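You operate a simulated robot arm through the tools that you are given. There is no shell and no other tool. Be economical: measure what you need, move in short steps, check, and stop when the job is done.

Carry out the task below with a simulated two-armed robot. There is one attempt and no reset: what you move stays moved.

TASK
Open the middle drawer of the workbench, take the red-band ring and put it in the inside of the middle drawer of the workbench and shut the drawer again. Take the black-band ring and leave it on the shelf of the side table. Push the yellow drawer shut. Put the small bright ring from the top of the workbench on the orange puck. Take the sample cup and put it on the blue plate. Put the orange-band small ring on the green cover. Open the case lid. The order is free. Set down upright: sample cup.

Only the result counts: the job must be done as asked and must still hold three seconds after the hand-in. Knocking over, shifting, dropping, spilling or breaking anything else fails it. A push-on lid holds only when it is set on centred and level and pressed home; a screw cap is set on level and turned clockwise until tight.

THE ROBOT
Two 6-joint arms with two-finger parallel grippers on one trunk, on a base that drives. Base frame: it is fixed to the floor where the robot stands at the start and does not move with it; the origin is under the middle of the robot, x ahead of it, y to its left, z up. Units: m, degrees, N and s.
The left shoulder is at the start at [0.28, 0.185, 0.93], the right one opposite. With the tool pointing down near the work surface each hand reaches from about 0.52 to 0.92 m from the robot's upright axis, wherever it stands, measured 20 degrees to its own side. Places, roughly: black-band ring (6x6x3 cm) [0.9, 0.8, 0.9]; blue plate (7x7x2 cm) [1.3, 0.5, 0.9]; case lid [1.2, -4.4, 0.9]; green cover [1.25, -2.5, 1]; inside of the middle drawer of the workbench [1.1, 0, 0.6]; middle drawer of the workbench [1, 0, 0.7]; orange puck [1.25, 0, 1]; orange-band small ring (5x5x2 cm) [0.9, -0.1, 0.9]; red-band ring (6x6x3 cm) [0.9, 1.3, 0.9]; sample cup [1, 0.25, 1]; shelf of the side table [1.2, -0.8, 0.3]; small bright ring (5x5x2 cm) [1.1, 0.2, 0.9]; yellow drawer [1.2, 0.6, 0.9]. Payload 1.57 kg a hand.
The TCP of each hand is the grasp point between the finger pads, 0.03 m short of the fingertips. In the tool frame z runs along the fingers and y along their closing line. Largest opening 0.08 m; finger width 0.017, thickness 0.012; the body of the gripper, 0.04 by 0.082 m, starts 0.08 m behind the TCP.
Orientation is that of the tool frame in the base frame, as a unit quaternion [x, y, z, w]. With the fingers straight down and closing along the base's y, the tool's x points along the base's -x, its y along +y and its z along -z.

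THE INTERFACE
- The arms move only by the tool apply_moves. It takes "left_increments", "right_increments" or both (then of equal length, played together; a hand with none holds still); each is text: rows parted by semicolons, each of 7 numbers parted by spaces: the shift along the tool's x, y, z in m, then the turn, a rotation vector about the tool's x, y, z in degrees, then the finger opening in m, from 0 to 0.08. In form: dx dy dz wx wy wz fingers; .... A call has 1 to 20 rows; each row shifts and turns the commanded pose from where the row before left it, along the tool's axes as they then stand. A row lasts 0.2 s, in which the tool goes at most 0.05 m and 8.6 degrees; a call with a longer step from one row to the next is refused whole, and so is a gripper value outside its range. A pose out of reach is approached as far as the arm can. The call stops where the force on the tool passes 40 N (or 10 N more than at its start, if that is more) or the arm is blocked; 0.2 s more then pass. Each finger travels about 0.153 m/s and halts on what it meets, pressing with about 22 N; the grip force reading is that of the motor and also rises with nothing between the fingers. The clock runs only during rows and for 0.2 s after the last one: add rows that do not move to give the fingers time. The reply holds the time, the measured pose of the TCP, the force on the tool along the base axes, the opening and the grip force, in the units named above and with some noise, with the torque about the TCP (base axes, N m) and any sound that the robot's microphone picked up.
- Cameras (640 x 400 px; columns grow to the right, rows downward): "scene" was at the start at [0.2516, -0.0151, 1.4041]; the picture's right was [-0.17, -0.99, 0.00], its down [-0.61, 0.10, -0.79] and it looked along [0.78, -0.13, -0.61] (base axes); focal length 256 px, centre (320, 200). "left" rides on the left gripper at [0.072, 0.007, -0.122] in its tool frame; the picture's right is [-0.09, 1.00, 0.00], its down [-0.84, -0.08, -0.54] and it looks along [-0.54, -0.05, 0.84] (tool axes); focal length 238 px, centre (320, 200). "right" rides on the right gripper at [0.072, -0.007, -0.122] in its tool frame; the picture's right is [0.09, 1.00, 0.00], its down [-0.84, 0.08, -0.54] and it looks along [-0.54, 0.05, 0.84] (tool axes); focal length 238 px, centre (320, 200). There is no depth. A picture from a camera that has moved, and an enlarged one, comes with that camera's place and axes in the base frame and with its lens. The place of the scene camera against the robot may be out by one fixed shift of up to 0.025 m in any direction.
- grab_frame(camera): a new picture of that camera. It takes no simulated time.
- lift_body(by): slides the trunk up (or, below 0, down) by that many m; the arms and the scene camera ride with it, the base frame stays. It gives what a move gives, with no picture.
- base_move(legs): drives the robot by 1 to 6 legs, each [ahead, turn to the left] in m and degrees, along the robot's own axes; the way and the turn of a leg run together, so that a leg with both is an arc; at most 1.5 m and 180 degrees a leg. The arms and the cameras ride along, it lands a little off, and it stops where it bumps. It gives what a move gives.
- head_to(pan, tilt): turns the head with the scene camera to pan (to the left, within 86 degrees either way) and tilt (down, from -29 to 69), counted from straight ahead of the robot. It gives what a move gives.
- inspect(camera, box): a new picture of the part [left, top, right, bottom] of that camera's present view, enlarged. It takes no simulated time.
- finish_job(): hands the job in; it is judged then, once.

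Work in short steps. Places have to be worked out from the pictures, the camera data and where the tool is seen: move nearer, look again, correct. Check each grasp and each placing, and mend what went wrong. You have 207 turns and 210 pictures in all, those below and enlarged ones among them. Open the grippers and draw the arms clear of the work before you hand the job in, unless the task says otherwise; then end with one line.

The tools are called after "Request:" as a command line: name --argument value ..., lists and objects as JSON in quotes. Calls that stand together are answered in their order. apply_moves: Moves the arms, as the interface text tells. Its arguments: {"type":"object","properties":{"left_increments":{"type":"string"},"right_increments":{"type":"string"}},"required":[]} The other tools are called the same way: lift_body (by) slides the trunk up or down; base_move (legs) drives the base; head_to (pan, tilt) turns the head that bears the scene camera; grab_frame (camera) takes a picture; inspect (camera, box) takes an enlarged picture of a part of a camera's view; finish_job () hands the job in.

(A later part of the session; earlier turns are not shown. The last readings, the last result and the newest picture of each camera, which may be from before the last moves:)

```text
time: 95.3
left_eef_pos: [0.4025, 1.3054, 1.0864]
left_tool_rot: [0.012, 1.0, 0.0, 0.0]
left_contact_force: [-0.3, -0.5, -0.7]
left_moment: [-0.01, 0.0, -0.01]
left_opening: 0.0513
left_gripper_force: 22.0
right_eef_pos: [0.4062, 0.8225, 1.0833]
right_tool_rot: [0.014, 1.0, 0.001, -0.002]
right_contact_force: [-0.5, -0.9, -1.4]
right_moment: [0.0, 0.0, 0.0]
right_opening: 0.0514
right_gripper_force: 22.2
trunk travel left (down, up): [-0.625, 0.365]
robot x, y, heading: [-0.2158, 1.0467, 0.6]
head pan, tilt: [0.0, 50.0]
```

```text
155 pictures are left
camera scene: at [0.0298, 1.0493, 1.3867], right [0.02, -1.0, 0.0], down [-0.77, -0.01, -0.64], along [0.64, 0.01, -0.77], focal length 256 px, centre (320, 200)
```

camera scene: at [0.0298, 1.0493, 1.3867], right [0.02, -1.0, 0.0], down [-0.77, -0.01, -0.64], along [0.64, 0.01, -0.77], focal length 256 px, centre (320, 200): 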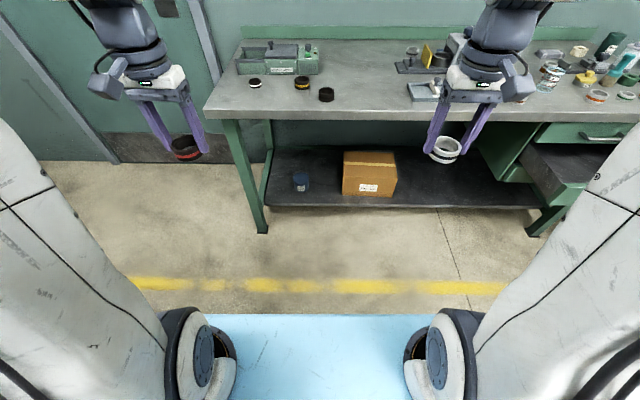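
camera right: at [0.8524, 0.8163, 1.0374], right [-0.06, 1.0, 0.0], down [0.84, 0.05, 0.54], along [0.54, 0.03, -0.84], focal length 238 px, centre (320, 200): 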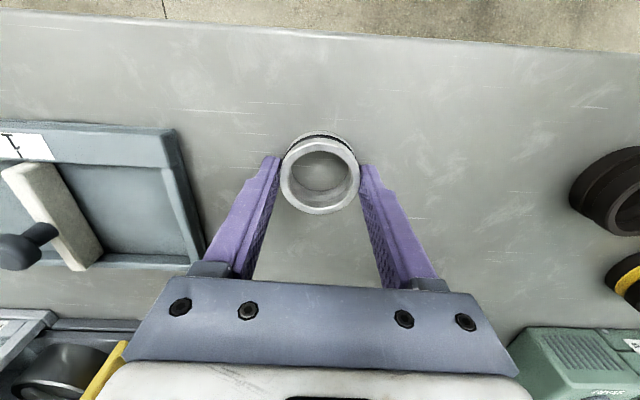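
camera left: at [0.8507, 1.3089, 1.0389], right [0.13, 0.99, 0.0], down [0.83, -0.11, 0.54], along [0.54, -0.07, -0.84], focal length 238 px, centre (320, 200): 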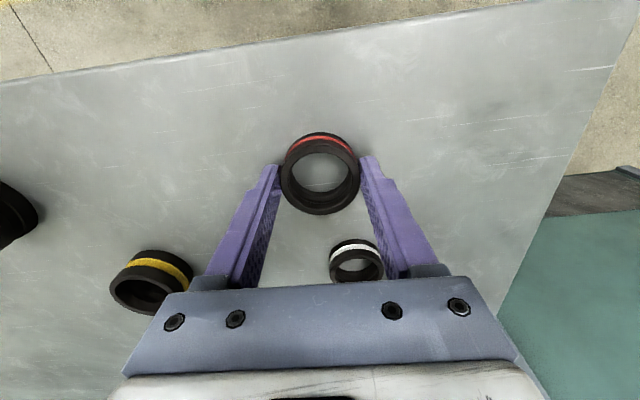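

Both rings held. I drive back to the drawer (y≈0), staying at x≈−0.2.

Request:
base_move --legs '[[0, -90], [1.05, 0], [0, 90]]'

Request:
grab_frame --camera "scene"

```text
time: 108.4
left_eef_pos: [0.4118, 0.2025, 1.0845]
left_tool_rot: [0.045, 0.999, 0.0, 0.0]
left_contact_force: [-0.1, 0.4, -1.4]
left_moment: [-0.04, -0.02, 0.01]
left_opening: 0.0515
left_gripper_force: 21.7
right_eef_pos: [0.3844, -0.2771, 1.0838]
right_tool_rot: [0.046, 0.999, 0.002, -0.001]
right_contact_force: [-0.3, -0.6, -0.5]
right_moment: [0.01, 0.01, -0.01]
right_opening: 0.0512
right_gripper_force: 21.9
trunk travel left (down, up): [-0.625, 0.365]
robot x, y, heading: [-0.2219, -0.0116, -3.1]
head pan, tilt: [0.0, 50.0]
```

```text
154 pictures are left
camera scene: at [0.0238, -0.0269, 1.3868], right [-0.05, -1.0, 0.0], down [-0.77, 0.04, -0.64], along [0.64, -0.03, -0.77], focal length 256 px, centre (320, 200)
```

scene: 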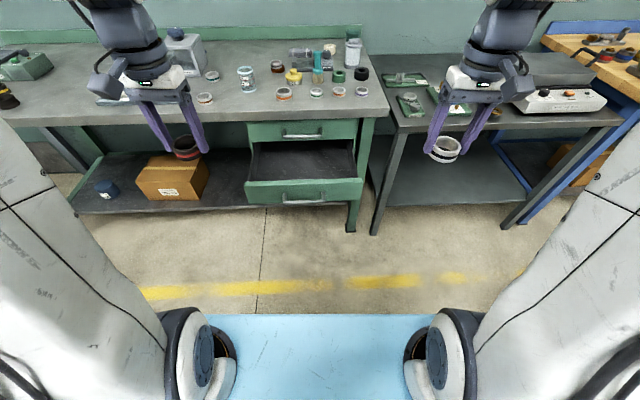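

I square up and move ahead 0.26 m so the left hand can reach the drawer.

Request:
base_move --legs '[[0, 3], [0.26, 0]]'

Request:
apply_moves --left_increments "-0.02 -0.03 0 0 0 0 0.045;-0.02 -0.03 0 0 0 0 0.045;-0.02 -0.03 0 0 0 0 0.045;-0.01 -0.02 0.03 0 0 0 0.045;0 0 0.04 0 0 0 0.045;0 0 0.04 0 0 0 0.045;0 0 0 0 0 0 0.045"

Request:
grab_frame --camera "left"

Request:
grab_frame --camera "scene"

```text
time: 110.6
left_eef_pos: [0.6579, 0.2354, 1.0854]
left_tool_rot: [0.019, 1.0, 0.0, 0.0]
left_contact_force: [0.7, 0.1, -0.6]
left_moment: [-0.02, 0.02, 0.0]
left_opening: 0.0512
left_gripper_force: 22.4
right_eef_pos: [0.6562, -0.2439, 1.085]
right_tool_rot: [0.02, 1.0, 0.0, -0.002]
right_contact_force: [-0.6, -0.1, -1.7]
right_moment: [-0.02, -0.04, 0.0]
right_opening: 0.0517
right_gripper_force: 22.2
trunk travel left (down, up): [-0.625, 0.365]
robot x, y, heading: [0.0376, -0.0113, 0.3]
head pan, tilt: [0.0, 50.0]
```

```text
time: 112.2
left_eef_pos: [0.7243, 0.1236, 0.9772]
left_tool_rot: [0.019, 1.0, -0.001, 0.0]
left_contact_force: [-0.3, -0.4, -2.0]
left_moment: [0.01, -0.02, -0.03]
left_opening: 0.0515
left_gripper_force: 22.2
right_eef_pos: [0.6564, -0.2446, 1.0838]
right_tool_rot: [0.019, 1.0, 0.0, -0.001]
right_contact_force: [-0.3, 0.4, -1.5]
right_moment: [-0.03, 0.01, 0.0]
right_opening: 0.0514
right_gripper_force: 21.9
trunk travel left (down, up): [-0.625, 0.365]
robot x, y, heading: [0.039, -0.013, 0.2]
head pan, tilt: [0.0, 50.0]
```

```text
153 pictures are left
camera left: at [0.6541, 0.1335, 1.0991], right [0.13, 0.99, 0.0], down [0.83, -0.11, 0.54], along [0.54, -0.07, -0.84], focal length 238 px, centre (320, 200)
```

left: 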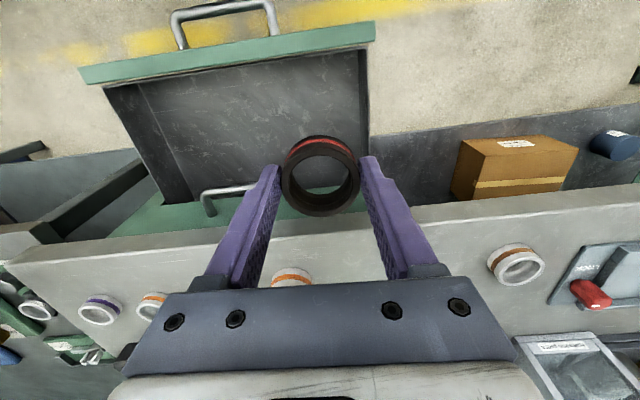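

```text
152 pictures are left
camera scene: at [0.283, -0.0135, 1.3868], right [0.0, -1.0, 0.0], down [-0.77, 0.0, -0.64], along [0.64, 0.0, -0.77], focal length 256 px, centre (320, 200)
```

scene: 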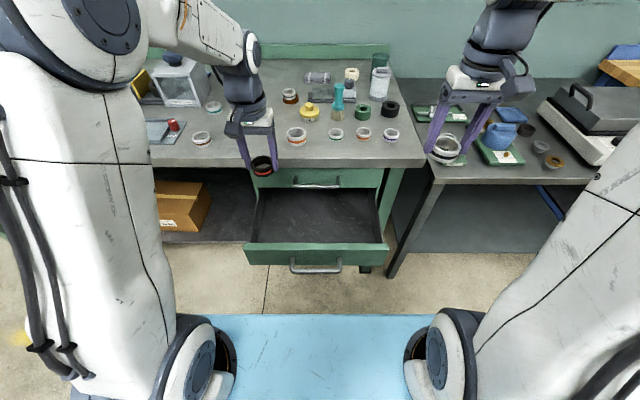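

Drawer interior spans roughly x 0.66–0.84, y ±0.18. I move the ring over (0.745,0.06) and lower to z≈0.74.

Request:
apply_moves --left_increments "-0.01 -0.03 0.02 0 0 0 0.045;-0.01 -0.03 0.03 0 0 0 0.045;0 0 0.04 0 0 0 0.045;0 0 0.04 0 0 0 0.045;0 0 0.04 0 0 0 0.045;0 0 0.04 0 0 0 0.045;0 0 0.03 0 0 0 0.045;0 0 0 0 0 0 0.045"

Request:
grab_frame --camera "left"

Request:
grab_frame --camera "scene"

```text
time: 114.0
left_eef_pos: [0.7422, 0.0626, 0.7351]
left_tool_rot: [0.019, 1.0, 0.0, 0.0]
left_contact_force: [0.1, -0.1, -1.3]
left_moment: [0.0, 0.01, -0.02]
left_opening: 0.0514
left_gripper_force: 22.0
right_eef_pos: [0.6559, -0.2452, 1.0843]
right_tool_rot: [0.019, 1.0, 0.0, -0.002]
right_contact_force: [-0.1, 0.8, -1.0]
right_moment: [0.0, 0.04, -0.01]
right_opening: 0.0514
right_gripper_force: 22.3
trunk travel left (down, up): [-0.625, 0.365]
robot x, y, heading: [0.0395, -0.0112, 0.3]
head pan, tilt: [0.0, 50.0]
```

```text
151 pictures are left
camera left: at [0.6717, 0.072, 0.8572], right [0.13, 0.99, 0.0], down [0.83, -0.11, 0.54], along [0.54, -0.07, -0.84], focal length 238 px, centre (320, 200)
```

left: 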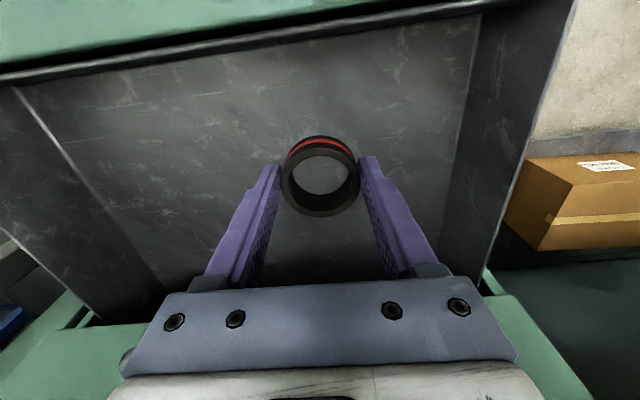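

```text
150 pictures are left
camera scene: at [0.283, -0.0135, 1.3868], right [0.0, -1.0, 0.0], down [-0.77, 0.0, -0.64], along [0.64, 0.0, -0.77], focal length 256 px, centre (320, 200)
```

scene: 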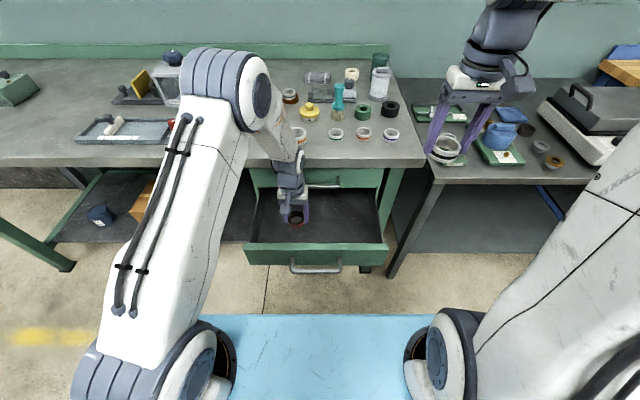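

Ring is inside the drawer outline. I lower until contact.

Request:
apply_moves --left_increments "0 0 0.02 0 0 0 0.045;0 0 0.015 0 0 0 0.045;0 0 0.006 0 0 0 0.045;0 0 0.006 0 0 0 0.045;0 0 0 0 0 0 0.045"

Request:
apply_moves --left_increments "0 0 0.004 0 0 0 0.045;0 0 0.004 0 0 0 0.045;0 0 0 0 0 0 0.045"

Request:
apply_moves --left_increments "0 0 0.004 0 0 0 0.045;0 0 0.004 0 0 0 0.045;0 0 0 0 0 0 0.045"

```text
time: 115.2
left_eef_pos: [0.743, 0.0624, 0.6879]
left_tool_rot: [0.019, 1.0, 0.001, 0.0]
left_contact_force: [0.1, -0.1, -1.9]
left_moment: [0.0, 0.0, 0.01]
left_opening: 0.0514
left_gripper_force: 22.3
right_eef_pos: [0.6558, -0.245, 1.086]
right_tool_rot: [0.02, 1.0, -0.001, -0.003]
right_contact_force: [0.4, -0.4, -2.7]
right_moment: [-0.02, 0.05, 0.0]
right_opening: 0.0516
right_gripper_force: 22.1
trunk travel left (down, up): [-0.625, 0.365]
robot x, y, heading: [0.0401, -0.014, 0.2]
head pan, tilt: [0.0, 50.0]
```

```text
time: 116.0
left_eef_pos: [0.7416, 0.0638, 0.679]
left_tool_rot: [0.02, 1.0, 0.0, 0.0]
left_contact_force: [-0.4, 0.0, -0.2]
left_moment: [-0.04, 0.01, -0.02]
left_opening: 0.0514
left_gripper_force: 21.8
right_eef_pos: [0.6567, -0.2452, 1.0846]
right_tool_rot: [0.019, 1.0, 0.001, -0.002]
right_contact_force: [0.6, -1.0, -1.4]
right_moment: [-0.02, 0.03, 0.0]
right_opening: 0.0515
right_gripper_force: 22.5
trunk travel left (down, up): [-0.625, 0.365]
robot x, y, heading: [0.0395, -0.0157, -0.0]
head pan, tilt: [0.0, 50.0]
```

```text
time: 116.8
left_eef_pos: [0.7419, 0.062, 0.6715]
left_tool_rot: [0.019, 1.0, 0.0, 0.0]
left_contact_force: [0.7, -0.4, -1.5]
left_moment: [0.03, 0.02, 0.02]
left_opening: 0.0515
left_gripper_force: 21.9
right_eef_pos: [0.6559, -0.2442, 1.0846]
right_tool_rot: [0.019, 1.0, 0.001, -0.001]
right_contact_force: [0.2, 0.1, -1.7]
right_moment: [0.01, -0.01, -0.03]
right_opening: 0.0511
right_gripper_force: 22.2
trunk travel left (down, up): [-0.625, 0.365]
robot x, y, heading: [0.0391, -0.013, 0.4]
head pan, tilt: [0.0, 50.0]
```

Still no contact at z 0.6715; I keep lowering.

Request:
apply_moves --left_increments "0 0 0.004 0 0 0 0.045;0 0 0.004 0 0 0 0.045;0 0 0 0 0 0 0.045"

Request:
apply_moves --left_increments "0 0 0.004 0 0 0 0.045;0 0 0.004 0 0 0 0.045;0 0 0 0 0 0 0.045"

Request:
grab_frame --camera "left"

```text
time: 117.6
left_eef_pos: [0.7407, 0.0625, 0.6659]
left_tool_rot: [0.019, 1.0, 0.001, 0.001]
left_contact_force: [-1.3, 1.5, 14.2]
left_moment: [0.11, 0.29, -0.08]
left_opening: 0.0511
left_gripper_force: 22.1
right_eef_pos: [0.6549, -0.2441, 1.0847]
right_tool_rot: [0.019, 1.0, 0.0, -0.001]
right_contact_force: [0.3, 0.1, -1.4]
right_moment: [-0.02, -0.02, -0.04]
right_opening: 0.0515
right_gripper_force: 21.8
trunk travel left (down, up): [-0.625, 0.365]
robot x, y, heading: [0.0379, -0.0155, 0.2]
head pan, tilt: [0.0, 50.0]
```

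```text
time: 118.4
left_eef_pos: [0.7437, 0.0626, 0.6587]
left_tool_rot: [0.019, 1.0, 0.0, 0.006]
left_contact_force: [0.8, 2.9, 18.0]
left_moment: [0.42, 0.22, -0.02]
left_opening: 0.0514
left_gripper_force: 22.1
right_eef_pos: [0.6557, -0.2435, 1.085]
right_tool_rot: [0.018, 1.0, 0.0, -0.002]
right_contact_force: [-0.5, -0.2, -1.2]
right_moment: [0.03, 0.01, 0.0]
right_opening: 0.0514
right_gripper_force: 22.3
trunk travel left (down, up): [-0.625, 0.365]
robot x, y, heading: [0.039, -0.0146, 0.5]
head pan, tilt: [0.0, 50.0]
stopped in row 3 (left hand): the force on the tool passed its limit at 41 N (the readings are from after the stop); the commanded pose is now the measured one
```

```text
149 pictures are left
camera left: at [0.6728, 0.0722, 0.7812], right [0.13, 0.99, 0.0], down [0.83, -0.11, 0.55], along [0.55, -0.07, -0.83], focal length 238 px, centre (320, 200)
```

left: 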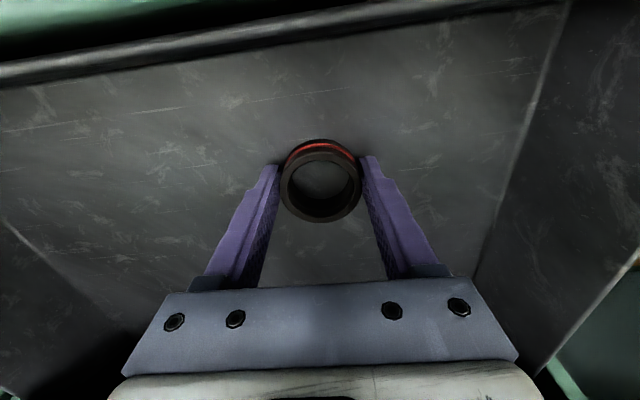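

The ring is on the drawer floor. I relieve slightly, open, and lift straight out.

Request:
apply_moves --left_increments "0 0 -0.004 0 0 0 0.05;0 0 0 0 0 0 0.07;0 0 0 0 0 0 0.078;0 0 -0.03 0 0 0 0.078;0 0 -0.04 0 0 0 0.078;0 0 -0.04 0 0 0 0.078;0 0 -0.045 0 0 0 0.078;0 0 -0.045 0 0 0 0.078;0 0 -0.045 0 0 0 0.078;0 0 -0.045 0 0 0 0.078;0.03 0.02 -0.03 0 0 0 0.078;0.04 0.02 -0.02 0 0 0 0.078;0.04 0.02 -0.01 0 0 0 0.078;0.04 0.02 0 0 0 0 0.078"

Request:
grab_frame --camera "left"

Request:
grab_frame --camera "scene"

```text
time: 121.4
left_eef_pos: [0.5956, 0.1489, 1.0108]
left_tool_rot: [0.018, 1.0, -0.001, 0.002]
left_contact_force: [-0.6, 1.0, 0.0]
left_moment: [-0.03, -0.01, 0.0]
left_opening: 0.078
left_gripper_force: 0.0
right_eef_pos: [0.6571, -0.2441, 1.0844]
right_tool_rot: [0.019, 1.0, 0.002, -0.002]
right_contact_force: [0.9, 0.0, -1.6]
right_moment: [0.02, 0.03, -0.03]
right_opening: 0.0515
right_gripper_force: 21.7
trunk travel left (down, up): [-0.625, 0.365]
robot x, y, heading: [0.0402, -0.0077, 0.2]
head pan, tilt: [0.0, 50.0]
```

```text
148 pictures are left
camera left: at [0.5236, 0.1582, 1.1322], right [0.13, 0.99, 0.0], down [0.83, -0.11, 0.55], along [0.54, -0.07, -0.84], focal length 238 px, centre (320, 200)
```

left: 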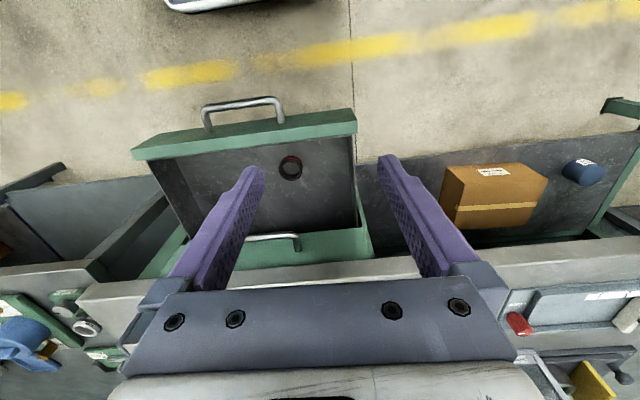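

```text
147 pictures are left
camera scene: at [0.2832, -0.0135, 1.3868], right [0.0, -1.0, 0.0], down [-0.77, 0.0, -0.64], along [0.64, 0.0, -0.77], focal length 256 px, centre (320, 200)
```

scene: 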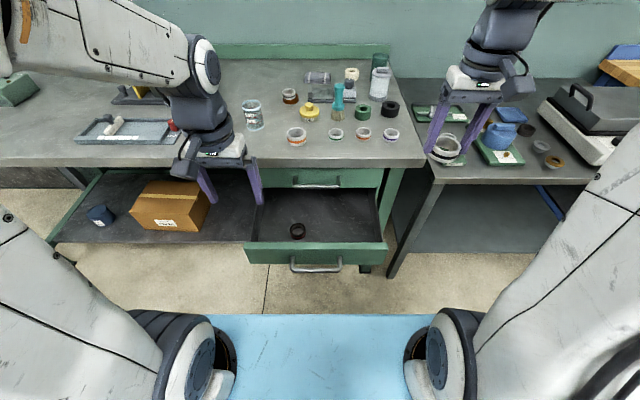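

Red ring is in the drawer. To shut it I'll push the handle bar with the closed left fingers tilted 30° forward. I back up 0.1 m, bring the closed hand down in front of the handle.

Request:
base_move --legs '[[-0.1, 0]]'

Request:
apply_moves --left_increments "-0.007 -0.019 0.038 0 0 0 0;-0.007 -0.019 0.038 0 0 0 0;-0.007 -0.019 0.038 0 0 0 0;-0.007 -0.019 0.038 0 0 0 0;-0.007 -0.019 0.038 0 0 0 0;-0.007 -0.019 0.038 0 0 0 0;-0.007 -0.019 0.038 0 0 0 0;-0.005 -0.016 0.038 0 0 0 0;0 0 0 0 -7.5 0 0;0 0 0 0 -7.5 0 0;0 0 0 0 -7.5 0 0;0 0 0 0 -7.5 0 0;0 0 0 0 0 0 0"

Request:
grab_frame --camera "scene"

Request:
grab_frame --camera "left"

```text
time: 122.6
left_eef_pos: [0.4947, 0.1469, 1.0098]
left_tool_rot: [0.02, 1.0, -0.001, 0.002]
left_contact_force: [0.5, 0.9, 0.4]
left_moment: [0.01, -0.02, 0.02]
left_opening: 0.078
left_gripper_force: 0.2
right_eef_pos: [0.5552, -0.2465, 1.0842]
right_tool_rot: [0.019, 1.0, -0.001, -0.001]
right_contact_force: [0.1, -0.6, -1.0]
right_moment: [0.02, 0.0, 0.04]
right_opening: 0.0515
right_gripper_force: 22.1
trunk travel left (down, up): [-0.625, 0.365]
robot x, y, heading: [-0.063, -0.0156, 0.2]
head pan, tilt: [0.0, 50.0]
```

```text
time: 125.4
left_eef_pos: [0.521, -0.0224, 0.7001]
left_tool_rot: [0.02, 0.998, -0.041, 0.05]
left_contact_force: [-0.1, -0.2, 0.6]
left_moment: [0.04, 0.03, 0.01]
left_opening: 0.0001
left_gripper_force: 20.9
left hand out of reach, approached as far as the arm can: row 9, 10, 11, 12
right_eef_pos: [0.5547, -0.2454, 1.0847]
right_tool_rot: [0.02, 1.0, 0.0, -0.002]
right_contact_force: [-0.2, 0.2, -1.2]
right_moment: [-0.02, -0.04, -0.03]
right_opening: 0.0515
right_gripper_force: 22.2
trunk travel left (down, up): [-0.625, 0.365]
robot x, y, heading: [-0.0611, -0.0129, -0.0]
head pan, tilt: [0.0, 50.0]
```

```text
146 pictures are left
camera scene: at [0.1818, -0.0139, 1.3868], right [0.0, -1.0, 0.0], down [-0.77, 0.0, -0.64], along [0.64, 0.0, -0.77], focal length 256 px, centre (320, 200)
```

scene: 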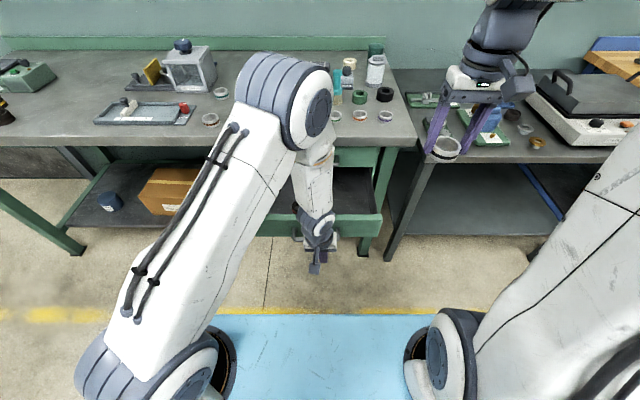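

```text
145 pictures are left
camera left: at [0.4383, -0.003, 0.8153], right [0.14, 0.99, -0.07], down [0.77, -0.06, 0.63], along [0.62, -0.14, -0.77], focal length 238 px, centre (320, 200)
```

left: 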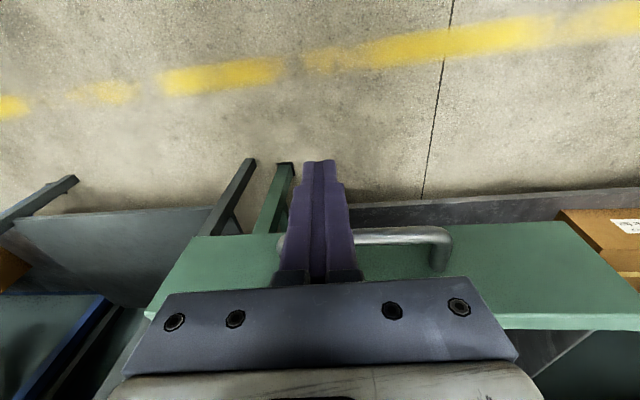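

The tilt was limited since the hand is too near the body. I back up another 0.17 m, then extend and tilt.

Request:
base_move --legs '[[-0.17, 0]]'

Request:
apply_moves --left_increments "-0.04 0.005 0 0 0 0 0;-0.04 0.005 0 0 0 0 0;-0.04 0.005 0 0 0 0 0;-0.03 0.005 0 0 0 0 0;0 0 0 0 -7.5 0 0;0 0 0 0 -7.5 0 0;0 0 0 0 -7.5 0 0;0 0 0 0 0 0 0"

```text
time: 126.8
left_eef_pos: [0.3477, -0.0233, 0.7011]
left_tool_rot: [0.02, 0.998, -0.041, 0.049]
left_contact_force: [-0.2, 0.1, 0.5]
left_moment: [-0.01, 0.02, -0.01]
left_opening: 0.0
left_gripper_force: 21.2
right_eef_pos: [0.3805, -0.2446, 1.0835]
right_tool_rot: [0.018, 1.0, 0.0, -0.001]
right_contact_force: [0.0, 0.9, -2.2]
right_moment: [-0.01, 0.0, -0.01]
right_opening: 0.0514
right_gripper_force: 22.2
trunk travel left (down, up): [-0.625, 0.365]
robot x, y, heading: [-0.2368, -0.0152, 0.1]
head pan, tilt: [0.0, 50.0]
```

```text
time: 128.6
left_eef_pos: [0.4754, -0.0146, 0.7168]
left_tool_rot: [0.022, 0.989, -0.099, 0.11]
left_contact_force: [-0.5, -0.5, 0.2]
left_moment: [0.03, 0.0, 0.02]
left_opening: 0.0
left_gripper_force: 21.3
left hand out of reach, approached as far as the arm can: row 1, 2, 5, 6, 7
right_eef_pos: [0.3818, -0.2439, 1.0835]
right_tool_rot: [0.019, 1.0, 0.001, -0.002]
right_contact_force: [-0.4, -0.4, -1.2]
right_moment: [0.03, 0.0, -0.03]
right_opening: 0.0514
right_gripper_force: 22.2
trunk travel left (down, up): [-0.625, 0.365]
robot x, y, heading: [-0.2353, -0.0131, 0.2]
head pan, tilt: [0.0, 50.0]
```

I lower the trunk by 0.2 m so the forearm is more level, then raise the hand back and tilt.

Request:
lift_body --by -0.2

Request:
apply_moves --left_increments "-0.006 0 -0.04 0 0 0 0;-0.006 0 -0.04 0 0 0 0;-0.006 0 -0.04 0 0 0 0;-0.006 0 -0.035 5.5 0 0 0;0 0 0 0 -6 0 0;0 0 0 0 -6 0 0;0 0 0 0 -6 0 0;0 0 0 0 0 0 0"

```text
time: 130.8
left_eef_pos: [0.4758, -0.0136, 0.5147]
left_tool_rot: [0.021, 0.989, -0.099, 0.11]
left_contact_force: [-0.2, -0.1, 0.4]
left_moment: [-0.02, -0.02, 0.02]
left_opening: 0.0
left_gripper_force: 21.1
right_eef_pos: [0.3812, -0.2457, 0.8828]
right_tool_rot: [0.019, 1.0, 0.0, -0.001]
right_contact_force: [-0.3, 0.3, -1.4]
right_moment: [0.01, -0.01, 0.0]
right_opening: 0.0515
right_gripper_force: 21.8
trunk travel left (down, up): [-0.425, 0.565]
robot x, y, heading: [-0.2362, -0.0128, 0.3]
head pan, tilt: [0.0, 50.0]
```

```text
time: 132.6
left_eef_pos: [0.4631, 0.0126, 0.6687]
left_tool_rot: [0.012, 0.96, -0.16, 0.229]
left_contact_force: [-0.3, -0.8, -0.1]
left_moment: [0.0, 0.02, 0.0]
left_opening: 0.0
left_gripper_force: 21.1
left hand out of reach, approached as far as the arm can: row 7
right_eef_pos: [0.3832, -0.2433, 0.884]
right_tool_rot: [0.019, 1.0, 0.0, -0.002]
right_contact_force: [-0.9, 0.4, -0.8]
right_moment: [-0.01, 0.0, -0.01]
right_opening: 0.0513
right_gripper_force: 22.1
trunk travel left (down, up): [-0.425, 0.565]
robot x, y, heading: [-0.2361, -0.0129, 0.4]
head pan, tilt: [0.0, 50.0]
```

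The tilt is 26° now, but it leans sideways 18°; I remove the lean.

Request:
apply_moves --left_increments "0 0 0 -6 0 0 0;0 0 0 -6 0 0 0;0 0 0 -6 0 0 0;0 0 0 0 0 0 0"

Request:
grab_frame --camera "left"

Request:
grab_frame --camera "scene"

```text
time: 133.6
left_eef_pos: [0.4626, 0.0116, 0.6694]
left_tool_rot: [-0.024, 0.974, -0.007, 0.226]
left_contact_force: [0.0, 0.5, 0.1]
left_moment: [-0.02, 0.02, 0.0]
left_opening: 0.0
left_gripper_force: 21.7
right_eef_pos: [0.3825, -0.2446, 0.8846]
right_tool_rot: [0.018, 1.0, 0.0, -0.002]
right_contact_force: [-0.2, 0.4, -1.7]
right_moment: [0.01, 0.02, 0.0]
right_opening: 0.0514
right_gripper_force: 21.9
trunk travel left (down, up): [-0.425, 0.565]
robot x, y, heading: [-0.2353, -0.015, 0.3]
head pan, tilt: [0.0, 50.0]
```

```text
144 pictures are left
camera left: at [0.3451, 0.0147, 0.7477], right [0.04, 1.0, 0.02], down [0.51, -0.03, 0.86], along [0.86, -0.02, -0.52], focal length 238 px, centre (320, 200)
```

left: 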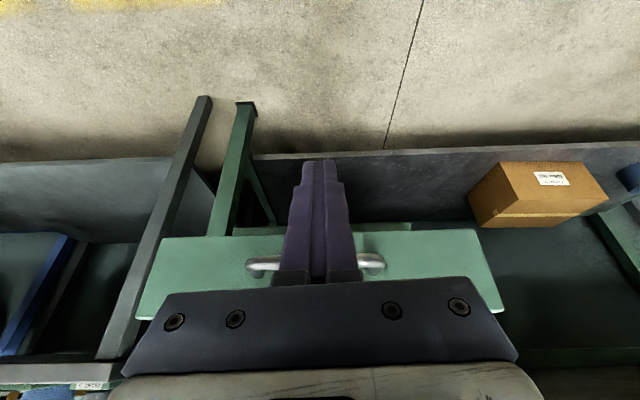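

```text
143 pictures are left
camera scene: at [0.0079, -0.014, 1.1868], right [0.0, -1.0, 0.0], down [-0.77, 0.0, -0.64], along [0.64, 0.0, -0.77], focal length 256 px, centre (320, 200)
```

scene: 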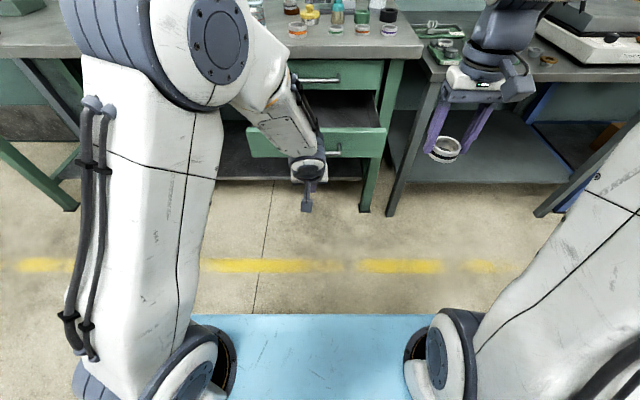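

Good pose: finger side will meet the bar at TCP height. I drive ahead 0.32 m pushing the drawer, then check.

Request:
base_move --legs '[[0.32, 0]]'

Request:
grab_frame --camera "left"

Request:
grab_frame --camera "scene"

```text
time: 135.7
left_eef_pos: [0.7837, 0.0092, 0.6695]
left_tool_rot: [-0.023, 0.973, -0.009, 0.228]
left_contact_force: [0.0, 0.3, 0.7]
left_moment: [0.02, 0.01, 0.01]
left_opening: 0.0
left_gripper_force: 21.4
right_eef_pos: [0.7003, -0.2469, 0.8833]
right_tool_rot: [0.02, 1.0, 0.0, -0.002]
right_contact_force: [0.2, 0.2, -0.8]
right_moment: [-0.01, 0.0, -0.02]
right_opening: 0.0514
right_gripper_force: 21.8
trunk travel left (down, up): [-0.425, 0.565]
robot x, y, heading: [0.0822, -0.0176, 0.2]
head pan, tilt: [0.0, 50.0]
```

```text
142 pictures are left
camera left: at [0.6645, 0.0131, 0.7478], right [0.04, 1.0, 0.01], down [0.51, -0.03, 0.86], along [0.86, -0.03, -0.51], focal length 238 px, centre (320, 200)
```

left: 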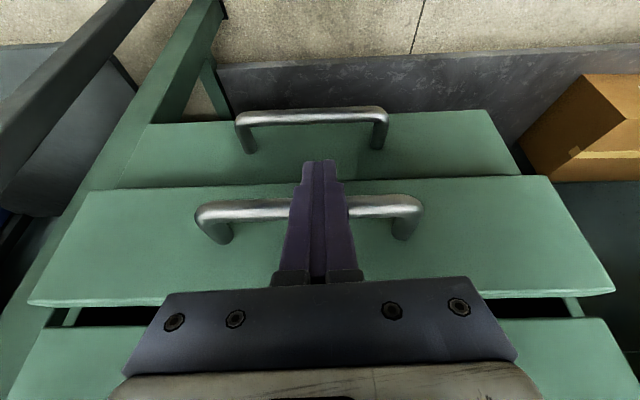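

```text
141 pictures are left
camera scene: at [0.3271, -0.0144, 1.1868], right [0.0, -1.0, 0.0], down [-0.77, 0.0, -0.64], along [0.64, 0.0, -0.77], focal length 256 px, centre (320, 200)
```

scene: 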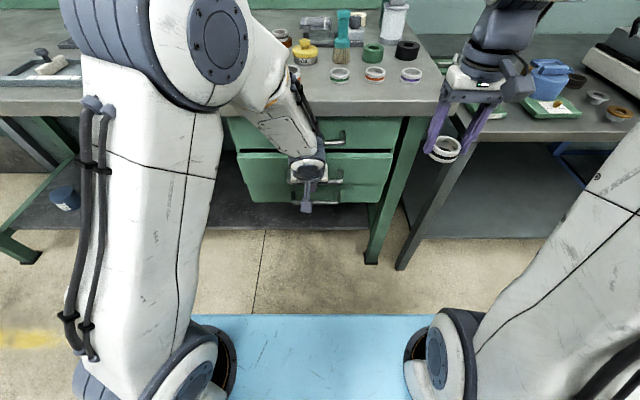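

Drawer is mostly shut. I push the remainder with the arm.

Request:
apply_moves --left_increments "-0.009 0 0.0044 0 0 0 0;-0.009 0 0.0044 0 0 0 0;-0.009 0 0.0044 0 0 0 0;-0.009 0 0.0044 0 0 0 0;-0.009 0 0.0044 0 0 0 0;0 0 0 0 0 0 0"

Request:
grab_frame --camera "left"

```text
time: 136.6
left_eef_pos: [0.8052, 0.0125, 0.6638]
left_tool_rot: [-0.022, 0.975, -0.004, 0.219]
left_contact_force: [-2.1, -0.1, -0.8]
left_moment: [0.0, 0.03, -0.01]
left_opening: 0.0
left_gripper_force: 21.1
right_eef_pos: [0.6992, -0.2468, 0.8841]
right_tool_rot: [0.02, 1.0, 0.0, -0.002]
right_contact_force: [-0.4, -0.5, -1.5]
right_moment: [-0.02, -0.01, 0.01]
right_opening: 0.0512
right_gripper_force: 21.8
trunk travel left (down, up): [-0.425, 0.565]
robot x, y, heading: [0.0878, -0.012, 0.0]
head pan, tilt: [0.0, 50.0]
stopped in row 4 (left hand): the force on the tool passed its limit at 94 N (the readings are from after the stop); the commanded pose is now the measured one
```

```text
140 pictures are left
camera left: at [0.6885, 0.0155, 0.7448], right [0.04, 1.0, 0.02], down [0.53, -0.04, 0.85], along [0.85, -0.03, -0.53], focal length 238 px, centre (320, 200)
```

left: 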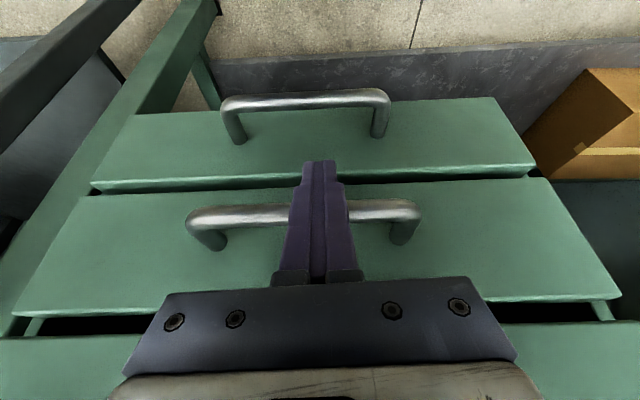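

Contact stopped at 94 N — likely the drawer end-stop. I back off and compare the middle drawer to its neighbours.

Request:
apply_moves --left_increments "0.027 0 -0.0132 0 0 0 0;0.036 0 -0.0176 0 0 0 0;0.036 0 -0.0176 0 0 0 0;0.036 0 -0.0176 0 0 0 0;0 0 0 0 0 0 0"

Request:
grab_frame --camera "left"

Request:
head_to --pan 0 --tilt 35

Request:
grab_frame --camera "scene"

```text
time: 137.8
left_eef_pos: [0.6535, 0.0069, 0.663]
left_tool_rot: [-0.021, 0.975, -0.005, 0.221]
left_contact_force: [0.1, 0.3, 0.1]
left_moment: [0.04, 0.01, 0.01]
left_opening: 0.0001
left_gripper_force: 21.4
right_eef_pos: [0.6994, -0.2473, 0.8838]
right_tool_rot: [0.02, 1.0, 0.0, -0.001]
right_contact_force: [-0.2, 0.8, -1.1]
right_moment: [0.02, 0.02, -0.04]
right_opening: 0.0513
right_gripper_force: 21.6
trunk travel left (down, up): [-0.425, 0.565]
robot x, y, heading: [0.0838, -0.0147, -0.0]
head pan, tilt: [0.0, 50.0]
```

```text
139 pictures are left
camera left: at [0.5365, 0.0107, 0.7444], right [0.04, 1.0, 0.02], down [0.53, -0.04, 0.85], along [0.85, -0.03, -0.53], focal length 238 px, centre (320, 200)
```

left: 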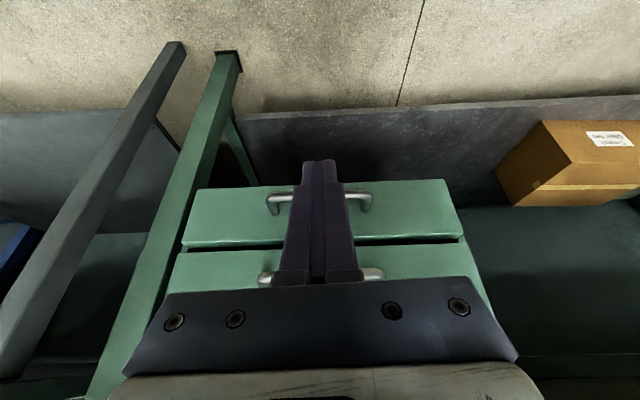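

```text
time: 138.5
left_eef_pos: [0.6541, 0.0077, 0.6634]
left_tool_rot: [-0.021, 0.975, -0.005, 0.22]
left_contact_force: [1.6, 0.1, 0.1]
left_moment: [0.03, 0.0, -0.02]
left_opening: 0.0
left_gripper_force: 21.7
right_eef_pos: [0.699, -0.2465, 0.8837]
right_tool_rot: [0.02, 1.0, 0.0, -0.002]
right_contact_force: [-0.5, 0.5, -0.8]
right_moment: [0.0, 0.01, 0.03]
right_opening: 0.0514
right_gripper_force: 21.8
trunk travel left (down, up): [-0.425, 0.565]
robot x, y, heading: [0.0864, -0.011, -0.1]
head pan, tilt: [0.0, 35.0]
```

```text
138 pictures are left
camera scene: at [0.3379, -0.0145, 1.2085], right [0.0, -1.0, 0.0], down [-0.57, 0.0, -0.82], along [0.82, 0.0, -0.57], focal length 256 px, centre (320, 200)
```

scene: 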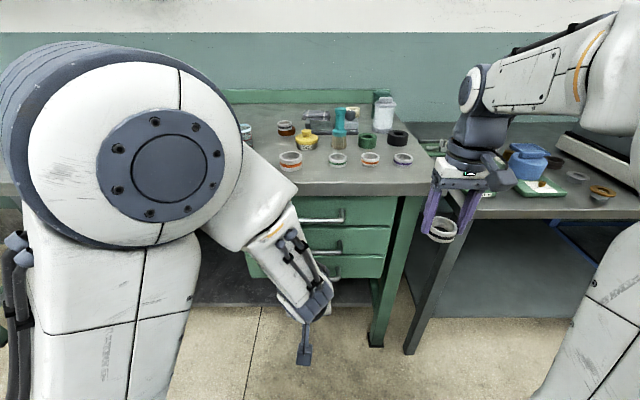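

Request:
inspect --camera "scene" --box '[240, 180, 430, 300]'

```text
3.33 times, centred on (335, 240) of scene
camera zoom: at [0.3379, -0.0145, 1.2085], right [0.0, -1.0, 0.0], down [-0.57, 0.0, -0.82], along [0.82, 0.0, -0.57], focal length 854 px, centre (270, 67)
```

zoom: 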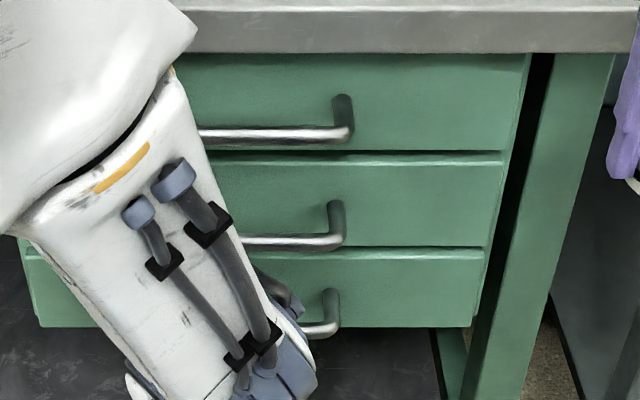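

The middle drawer is flush with its neighbours. Next the cup: raise the trunk, bring the left hand up and straighten it, and back away.

Request:
base_move --legs '[[-0.29, 0]]'

Request:
lift_body --by 0.2

Request:
apply_moves --left_increments "-0.019 0.02 -0.04 0 0 0 0;-0.019 0.02 -0.04 0 0 0 0;-0.019 0.02 -0.04 0 0 0 0;-0.019 0.02 -0.04 0 0 0 0;-0.019 0.02 -0.04 0 0 0 0;-0.019 0.02 -0.04 0 8.5 0 0.08;0 0.02 0 0 8.5 0 0.08;0 0.02 0 0 8.5 0 0.08;0 0.02 0 0 0 0 0.08;0 0 0 0 0 0 0.08"

```text
time: 140.5
left_eef_pos: [0.3598, 0.0045, 0.6644]
left_tool_rot: [-0.019, 0.975, -0.005, 0.22]
left_contact_force: [-0.4, -0.3, 0.2]
left_moment: [-0.03, 0.02, 0.01]
left_opening: 0.0
left_gripper_force: 21.6
right_eef_pos: [0.4036, -0.2499, 0.885]
right_tool_rot: [0.023, 1.0, 0.0, -0.001]
right_contact_force: [-0.1, 0.2, -1.2]
right_moment: [0.01, -0.03, 0.03]
right_opening: 0.0512
right_gripper_force: 22.0
trunk travel left (down, up): [-0.425, 0.565]
robot x, y, heading: [-0.2101, -0.0133, -0.4]
head pan, tilt: [0.0, 35.0]
```

```text
time: 142.7
left_eef_pos: [0.3615, 0.0058, 0.8643]
left_tool_rot: [-0.019, 0.975, -0.006, 0.22]
left_contact_force: [-0.2, -0.3, -0.6]
left_moment: [-0.02, 0.02, -0.02]
left_opening: 0.0
left_gripper_force: 21.0
right_eef_pos: [0.404, -0.2494, 1.083]
right_tool_rot: [0.024, 1.0, 0.0, -0.002]
right_contact_force: [0.2, -0.1, -0.6]
right_moment: [0.02, -0.02, 0.01]
right_opening: 0.0514
right_gripper_force: 22.6
trunk travel left (down, up): [-0.625, 0.365]
robot x, y, heading: [-0.2102, -0.0083, -0.3]
head pan, tilt: [0.0, 35.0]
```

```text
time: 144.9
left_eef_pos: [0.3718, 0.1852, 1.1226]
left_tool_rot: [-0.016, 1.0, -0.01, -0.002]
left_contact_force: [0.2, 0.0, 0.2]
left_moment: [-0.01, 0.0, -0.01]
left_opening: 0.0802
left_gripper_force: 0.1
left hand out of reach, approached as far as the arm can: row 5
right_eef_pos: [0.4032, -0.25, 1.085]
right_tool_rot: [0.023, 1.0, 0.0, -0.001]
right_contact_force: [0.6, -1.1, -1.1]
right_moment: [0.01, 0.01, 0.06]
right_opening: 0.0514
right_gripper_force: 22.4
trunk travel left (down, up): [-0.625, 0.365]
robot x, y, heading: [-0.2101, -0.0101, -0.3]
head pan, tilt: [0.0, 35.0]
```

I fix the small left-tool tilt and shift the robot ~0.32 m left, toward cup/plate.

Request:
apply_moves --left_increments "0 0 0 -1.15 -0.23 1.8 0.08;0 0 0 0 0 0 0.08"

Request:
base_move --legs '[[0, 45], [0.42, 0], [0, -45], [0.15, 0]]'

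Request:
grab_frame --camera "scene"

Request:
grab_frame --camera "left"

```text
time: 145.5
left_eef_pos: [0.3711, 0.1852, 1.1225]
left_tool_rot: [-0.001, 1.0, 0.0, 0.001]
left_contact_force: [0.4, -1.0, 0.5]
left_moment: [0.0, 0.0, -0.02]
left_opening: 0.0799
left_gripper_force: 0.0
right_eef_pos: [0.404, -0.2506, 1.0845]
right_tool_rot: [0.022, 1.0, 0.0, -0.002]
right_contact_force: [-0.6, 0.1, -1.3]
right_moment: [-0.01, -0.01, -0.01]
right_opening: 0.0515
right_gripper_force: 21.8
trunk travel left (down, up): [-0.625, 0.365]
robot x, y, heading: [-0.2088, -0.0099, -0.4]
head pan, tilt: [0.0, 35.0]
```

```text
time: 153.2
left_eef_pos: [0.8239, 0.4807, 1.1219]
left_tool_rot: [-0.002, 1.0, 0.001, 0.001]
left_contact_force: [0.9, -0.9, 0.1]
left_moment: [0.0, -0.02, 0.02]
left_opening: 0.0802
left_gripper_force: 0.1
right_eef_pos: [0.8587, 0.0468, 1.0846]
right_tool_rot: [0.022, 1.0, 0.0, -0.002]
right_contact_force: [-0.7, 0.4, -1.1]
right_moment: [0.03, -0.02, -0.01]
right_opening: 0.0514
right_gripper_force: 22.2
trunk travel left (down, up): [-0.625, 0.365]
robot x, y, heading: [0.2461, 0.2821, 0.1]
head pan, tilt: [0.0, 35.0]
```

```text
136 pictures are left
camera scene: at [0.4974, 0.2808, 1.4086], right [0.0, -1.0, 0.0], down [-0.57, 0.0, -0.82], along [0.82, 0.0, -0.57], focal length 256 px, centre (320, 200)
```

scene: 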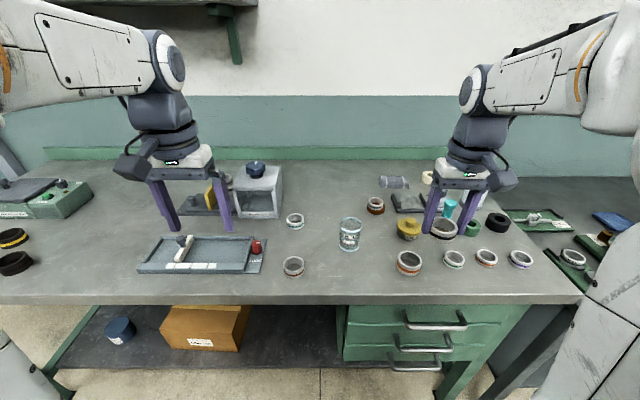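

```text
135 pictures are left
camera left: at [0.7522, 0.4874, 1.2453], right [0.09, 1.0, 0.0], down [0.84, -0.07, 0.54], along [0.54, -0.05, -0.84], focal length 238 px, centre (320, 200)
```

left: 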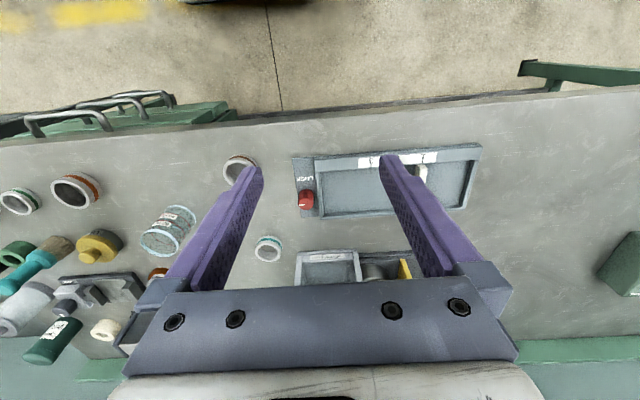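

I zoom on the cabinet with the yellow drawer.

Request:
inspect --camera "scene" --box '[130, 140, 310, 252]'

Request:
inspect --camera "right" --box '[320, 100, 640, 300]'

```text
3.56 times, centred on (220, 196) of scene
camera zoom: at [0.4974, 0.2808, 1.4086], right [0.0, -1.0, 0.0], down [-0.57, 0.0, -0.82], along [0.82, 0.0, -0.57], focal length 911 px, centre (676, 214)
```

zoom: 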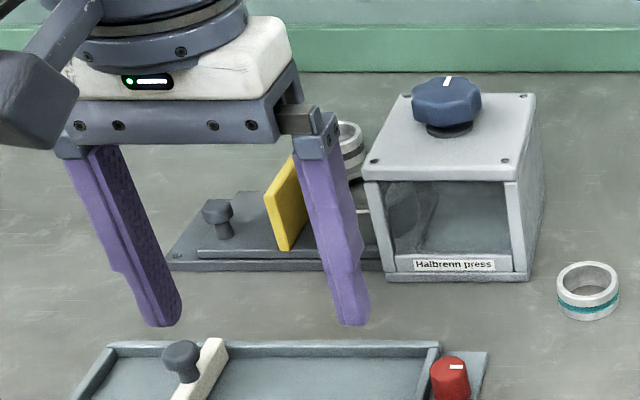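

```text
2.00 times, centred on (480, 200) of right
camera zoom: at [0.7874, 0.0435, 1.2061], right [-0.05, 1.0, 0.0], down [0.84, 0.04, 0.54], along [0.54, 0.03, -0.84], focal length 477 px, centre (0, 200)
```

zoom: 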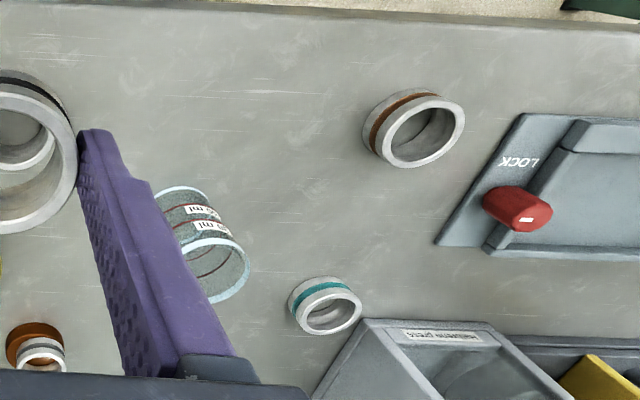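

Cup rim earlier triangulated at (1.005,0.2), z 0.95. I move the left hand above it and look.

Request:
apply_moves --left_increments "-0.025 -0.04 0 0 0 0 0.08;-0.025 -0.04 0 0 0 0 0.08;-0.025 -0.04 0 0 0 0 0.08;-0.025 -0.04 0 0 0 0 0.08;-0.025 -0.04 0 0 0 0 0.08;-0.025 -0.04 0.02 0 0 0 0.08;-0.015 -0.04 0.03 0 0 0 0.08;0 0 0 0 0 0 0.08"

Request:
grab_frame --camera "left"

```text
refused: row 6 steps farther than a row can; nothing moved
```

```text
132 pictures are left
camera left: at [0.7522, 0.4874, 1.2453], right [0.09, 1.0, 0.0], down [0.84, -0.07, 0.54], along [0.54, -0.05, -0.84], focal length 238 px, centre (320, 200)
```

left: 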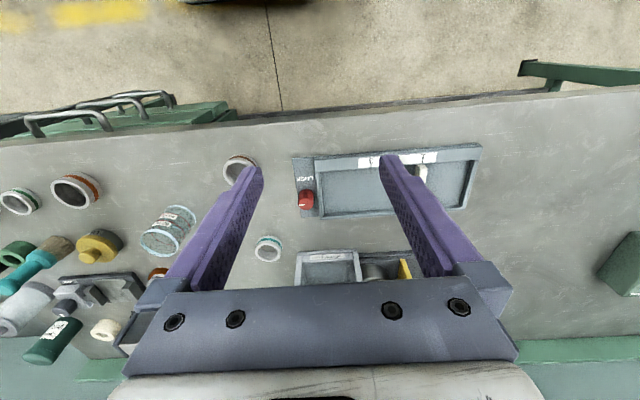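

Re-sending with smaller rows.

Request:
apply_moves --left_increments "-0.025 -0.04 0 0 0 0 0.08;-0.025 -0.04 0 0 0 0 0.08;-0.025 -0.04 0 0 0 0 0.08;-0.025 -0.04 0 0 0 0 0.08;-0.025 -0.04 0 0 0 0 0.08;-0.025 -0.04 0 0 0 0 0.08;-0.01 -0.04 0 0 0 0 0.08;0 0 0.03 0 0 0 0.08;0 0 0.02 0 0 0 0.08;0 0 0 0 0 0 0.08"

Request:
grab_frame --camera "left"

```text
time: 155.4
left_eef_pos: [0.9839, 0.2, 1.0727]
left_tool_rot: [-0.003, 1.0, 0.001, 0.001]
left_contact_force: [0.5, 0.2, -0.4]
left_moment: [0.0, -0.02, 0.03]
left_opening: 0.0801
left_gripper_force: 0.0
right_eef_pos: [0.859, 0.0472, 1.0837]
right_tool_rot: [0.021, 1.0, 0.0, -0.002]
right_contact_force: [0.4, 0.7, -2.0]
right_moment: [0.03, 0.0, -0.03]
right_opening: 0.0513
right_gripper_force: 22.0
trunk travel left (down, up): [-0.625, 0.365]
robot x, y, heading: [0.2445, 0.2796, -0.1]
head pan, tilt: [0.0, 35.0]
```

```text
131 pictures are left
camera left: at [0.9132, 0.2067, 1.1949], right [0.09, 1.0, 0.0], down [0.84, -0.07, 0.54], along [0.54, -0.05, -0.84], focal length 238 px, centre (320, 200)
```

left: 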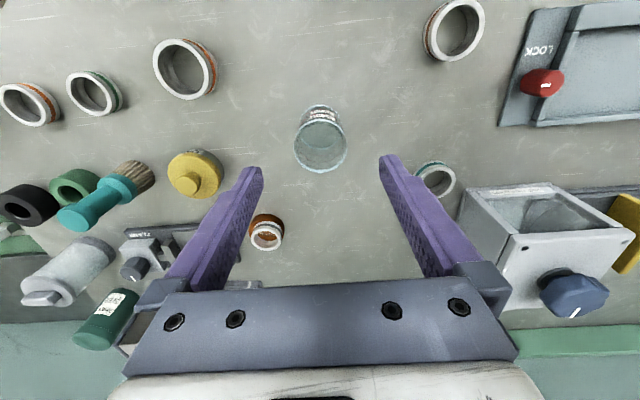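

Cup rim at ≈(1.002,0.198). I align, descend around the cup and close gently.

Request:
apply_moves --left_increments "-0.018 -0.001 0.02 0 0 0 0.08;0 0 0.03 0 0 0 0.08;0 0 0.02 0 0 0 0.08;0 0 0 0 0 0 0.08"

Request:
grab_frame --camera "left"

```text
time: 156.4
left_eef_pos: [1.0029, 0.2005, 1.0012]
left_tool_rot: [-0.003, 1.0, 0.001, 0.001]
left_contact_force: [0.5, 0.4, -0.2]
left_moment: [0.0, 0.01, -0.03]
left_opening: 0.0799
left_gripper_force: 0.1
right_eef_pos: [0.8592, 0.0469, 1.0835]
right_tool_rot: [0.022, 1.0, 0.0, -0.001]
right_contact_force: [0.4, -0.2, -1.3]
right_moment: [-0.01, 0.04, 0.02]
right_opening: 0.0515
right_gripper_force: 22.3
trunk travel left (down, up): [-0.625, 0.365]
robot x, y, heading: [0.2405, 0.2868, -0.1]
head pan, tilt: [0.0, 35.0]
```

```text
130 pictures are left
camera left: at [0.9319, 0.2059, 1.1241], right [0.09, 1.0, 0.0], down [0.84, -0.07, 0.54], along [0.54, -0.05, -0.84], focal length 238 px, centre (320, 200)
```

left: 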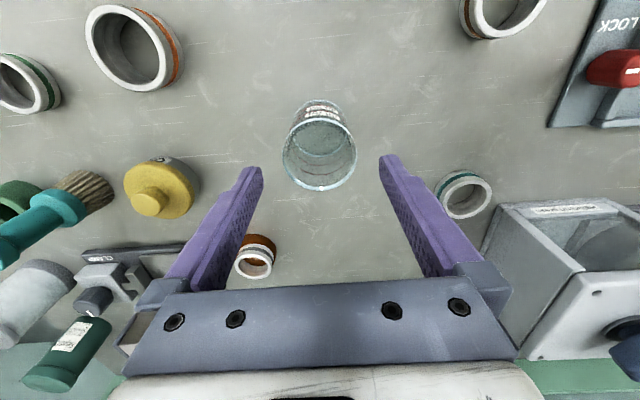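

Cup is centred between the fingers (≈(1.000,0.199), Ø57 mm). Lowering 7.5 cm and closing.

Request:
apply_moves --left_increments "0.002 -0.001 0.03 0 0 0 0.08;0 0 0.03 0 0 0 0.08;0 0 0.015 0 0 0 0.08;0 0 0 0 0 0 0.08;0 0 0 0 0 0 0.065;0 0 0 0 0 0 0.055;0 0 0 0 0 0 0.05;0 0 0 0 0 0 0.05"

Request:
grab_frame --camera "left"

```text
time: 158.2
left_eef_pos: [1.0027, 0.2006, 0.9271]
left_tool_rot: [-0.003, 1.0, 0.001, 0.0]
left_contact_force: [-0.4, -0.6, 0.3]
left_moment: [-0.01, -0.02, 0.0]
left_opening: 0.0543
left_gripper_force: 21.7
right_eef_pos: [0.8576, 0.0467, 1.0843]
right_tool_rot: [0.022, 1.0, 0.0, -0.002]
right_contact_force: [-0.5, 0.7, -1.3]
right_moment: [-0.01, -0.03, 0.01]
right_opening: 0.0513
right_gripper_force: 22.8
trunk travel left (down, up): [-0.625, 0.365]
robot x, y, heading: [0.2404, 0.2823, 0.0]
head pan, tilt: [0.0, 35.0]
```

```text
129 pictures are left
camera left: at [0.9299, 0.206, 1.0506], right [0.09, 1.0, 0.0], down [0.84, -0.07, 0.54], along [0.54, -0.05, -0.84], focal length 238 px, centre (320, 200)
```

left: 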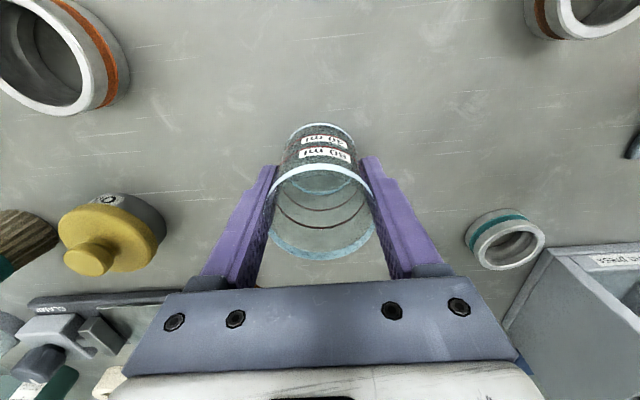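

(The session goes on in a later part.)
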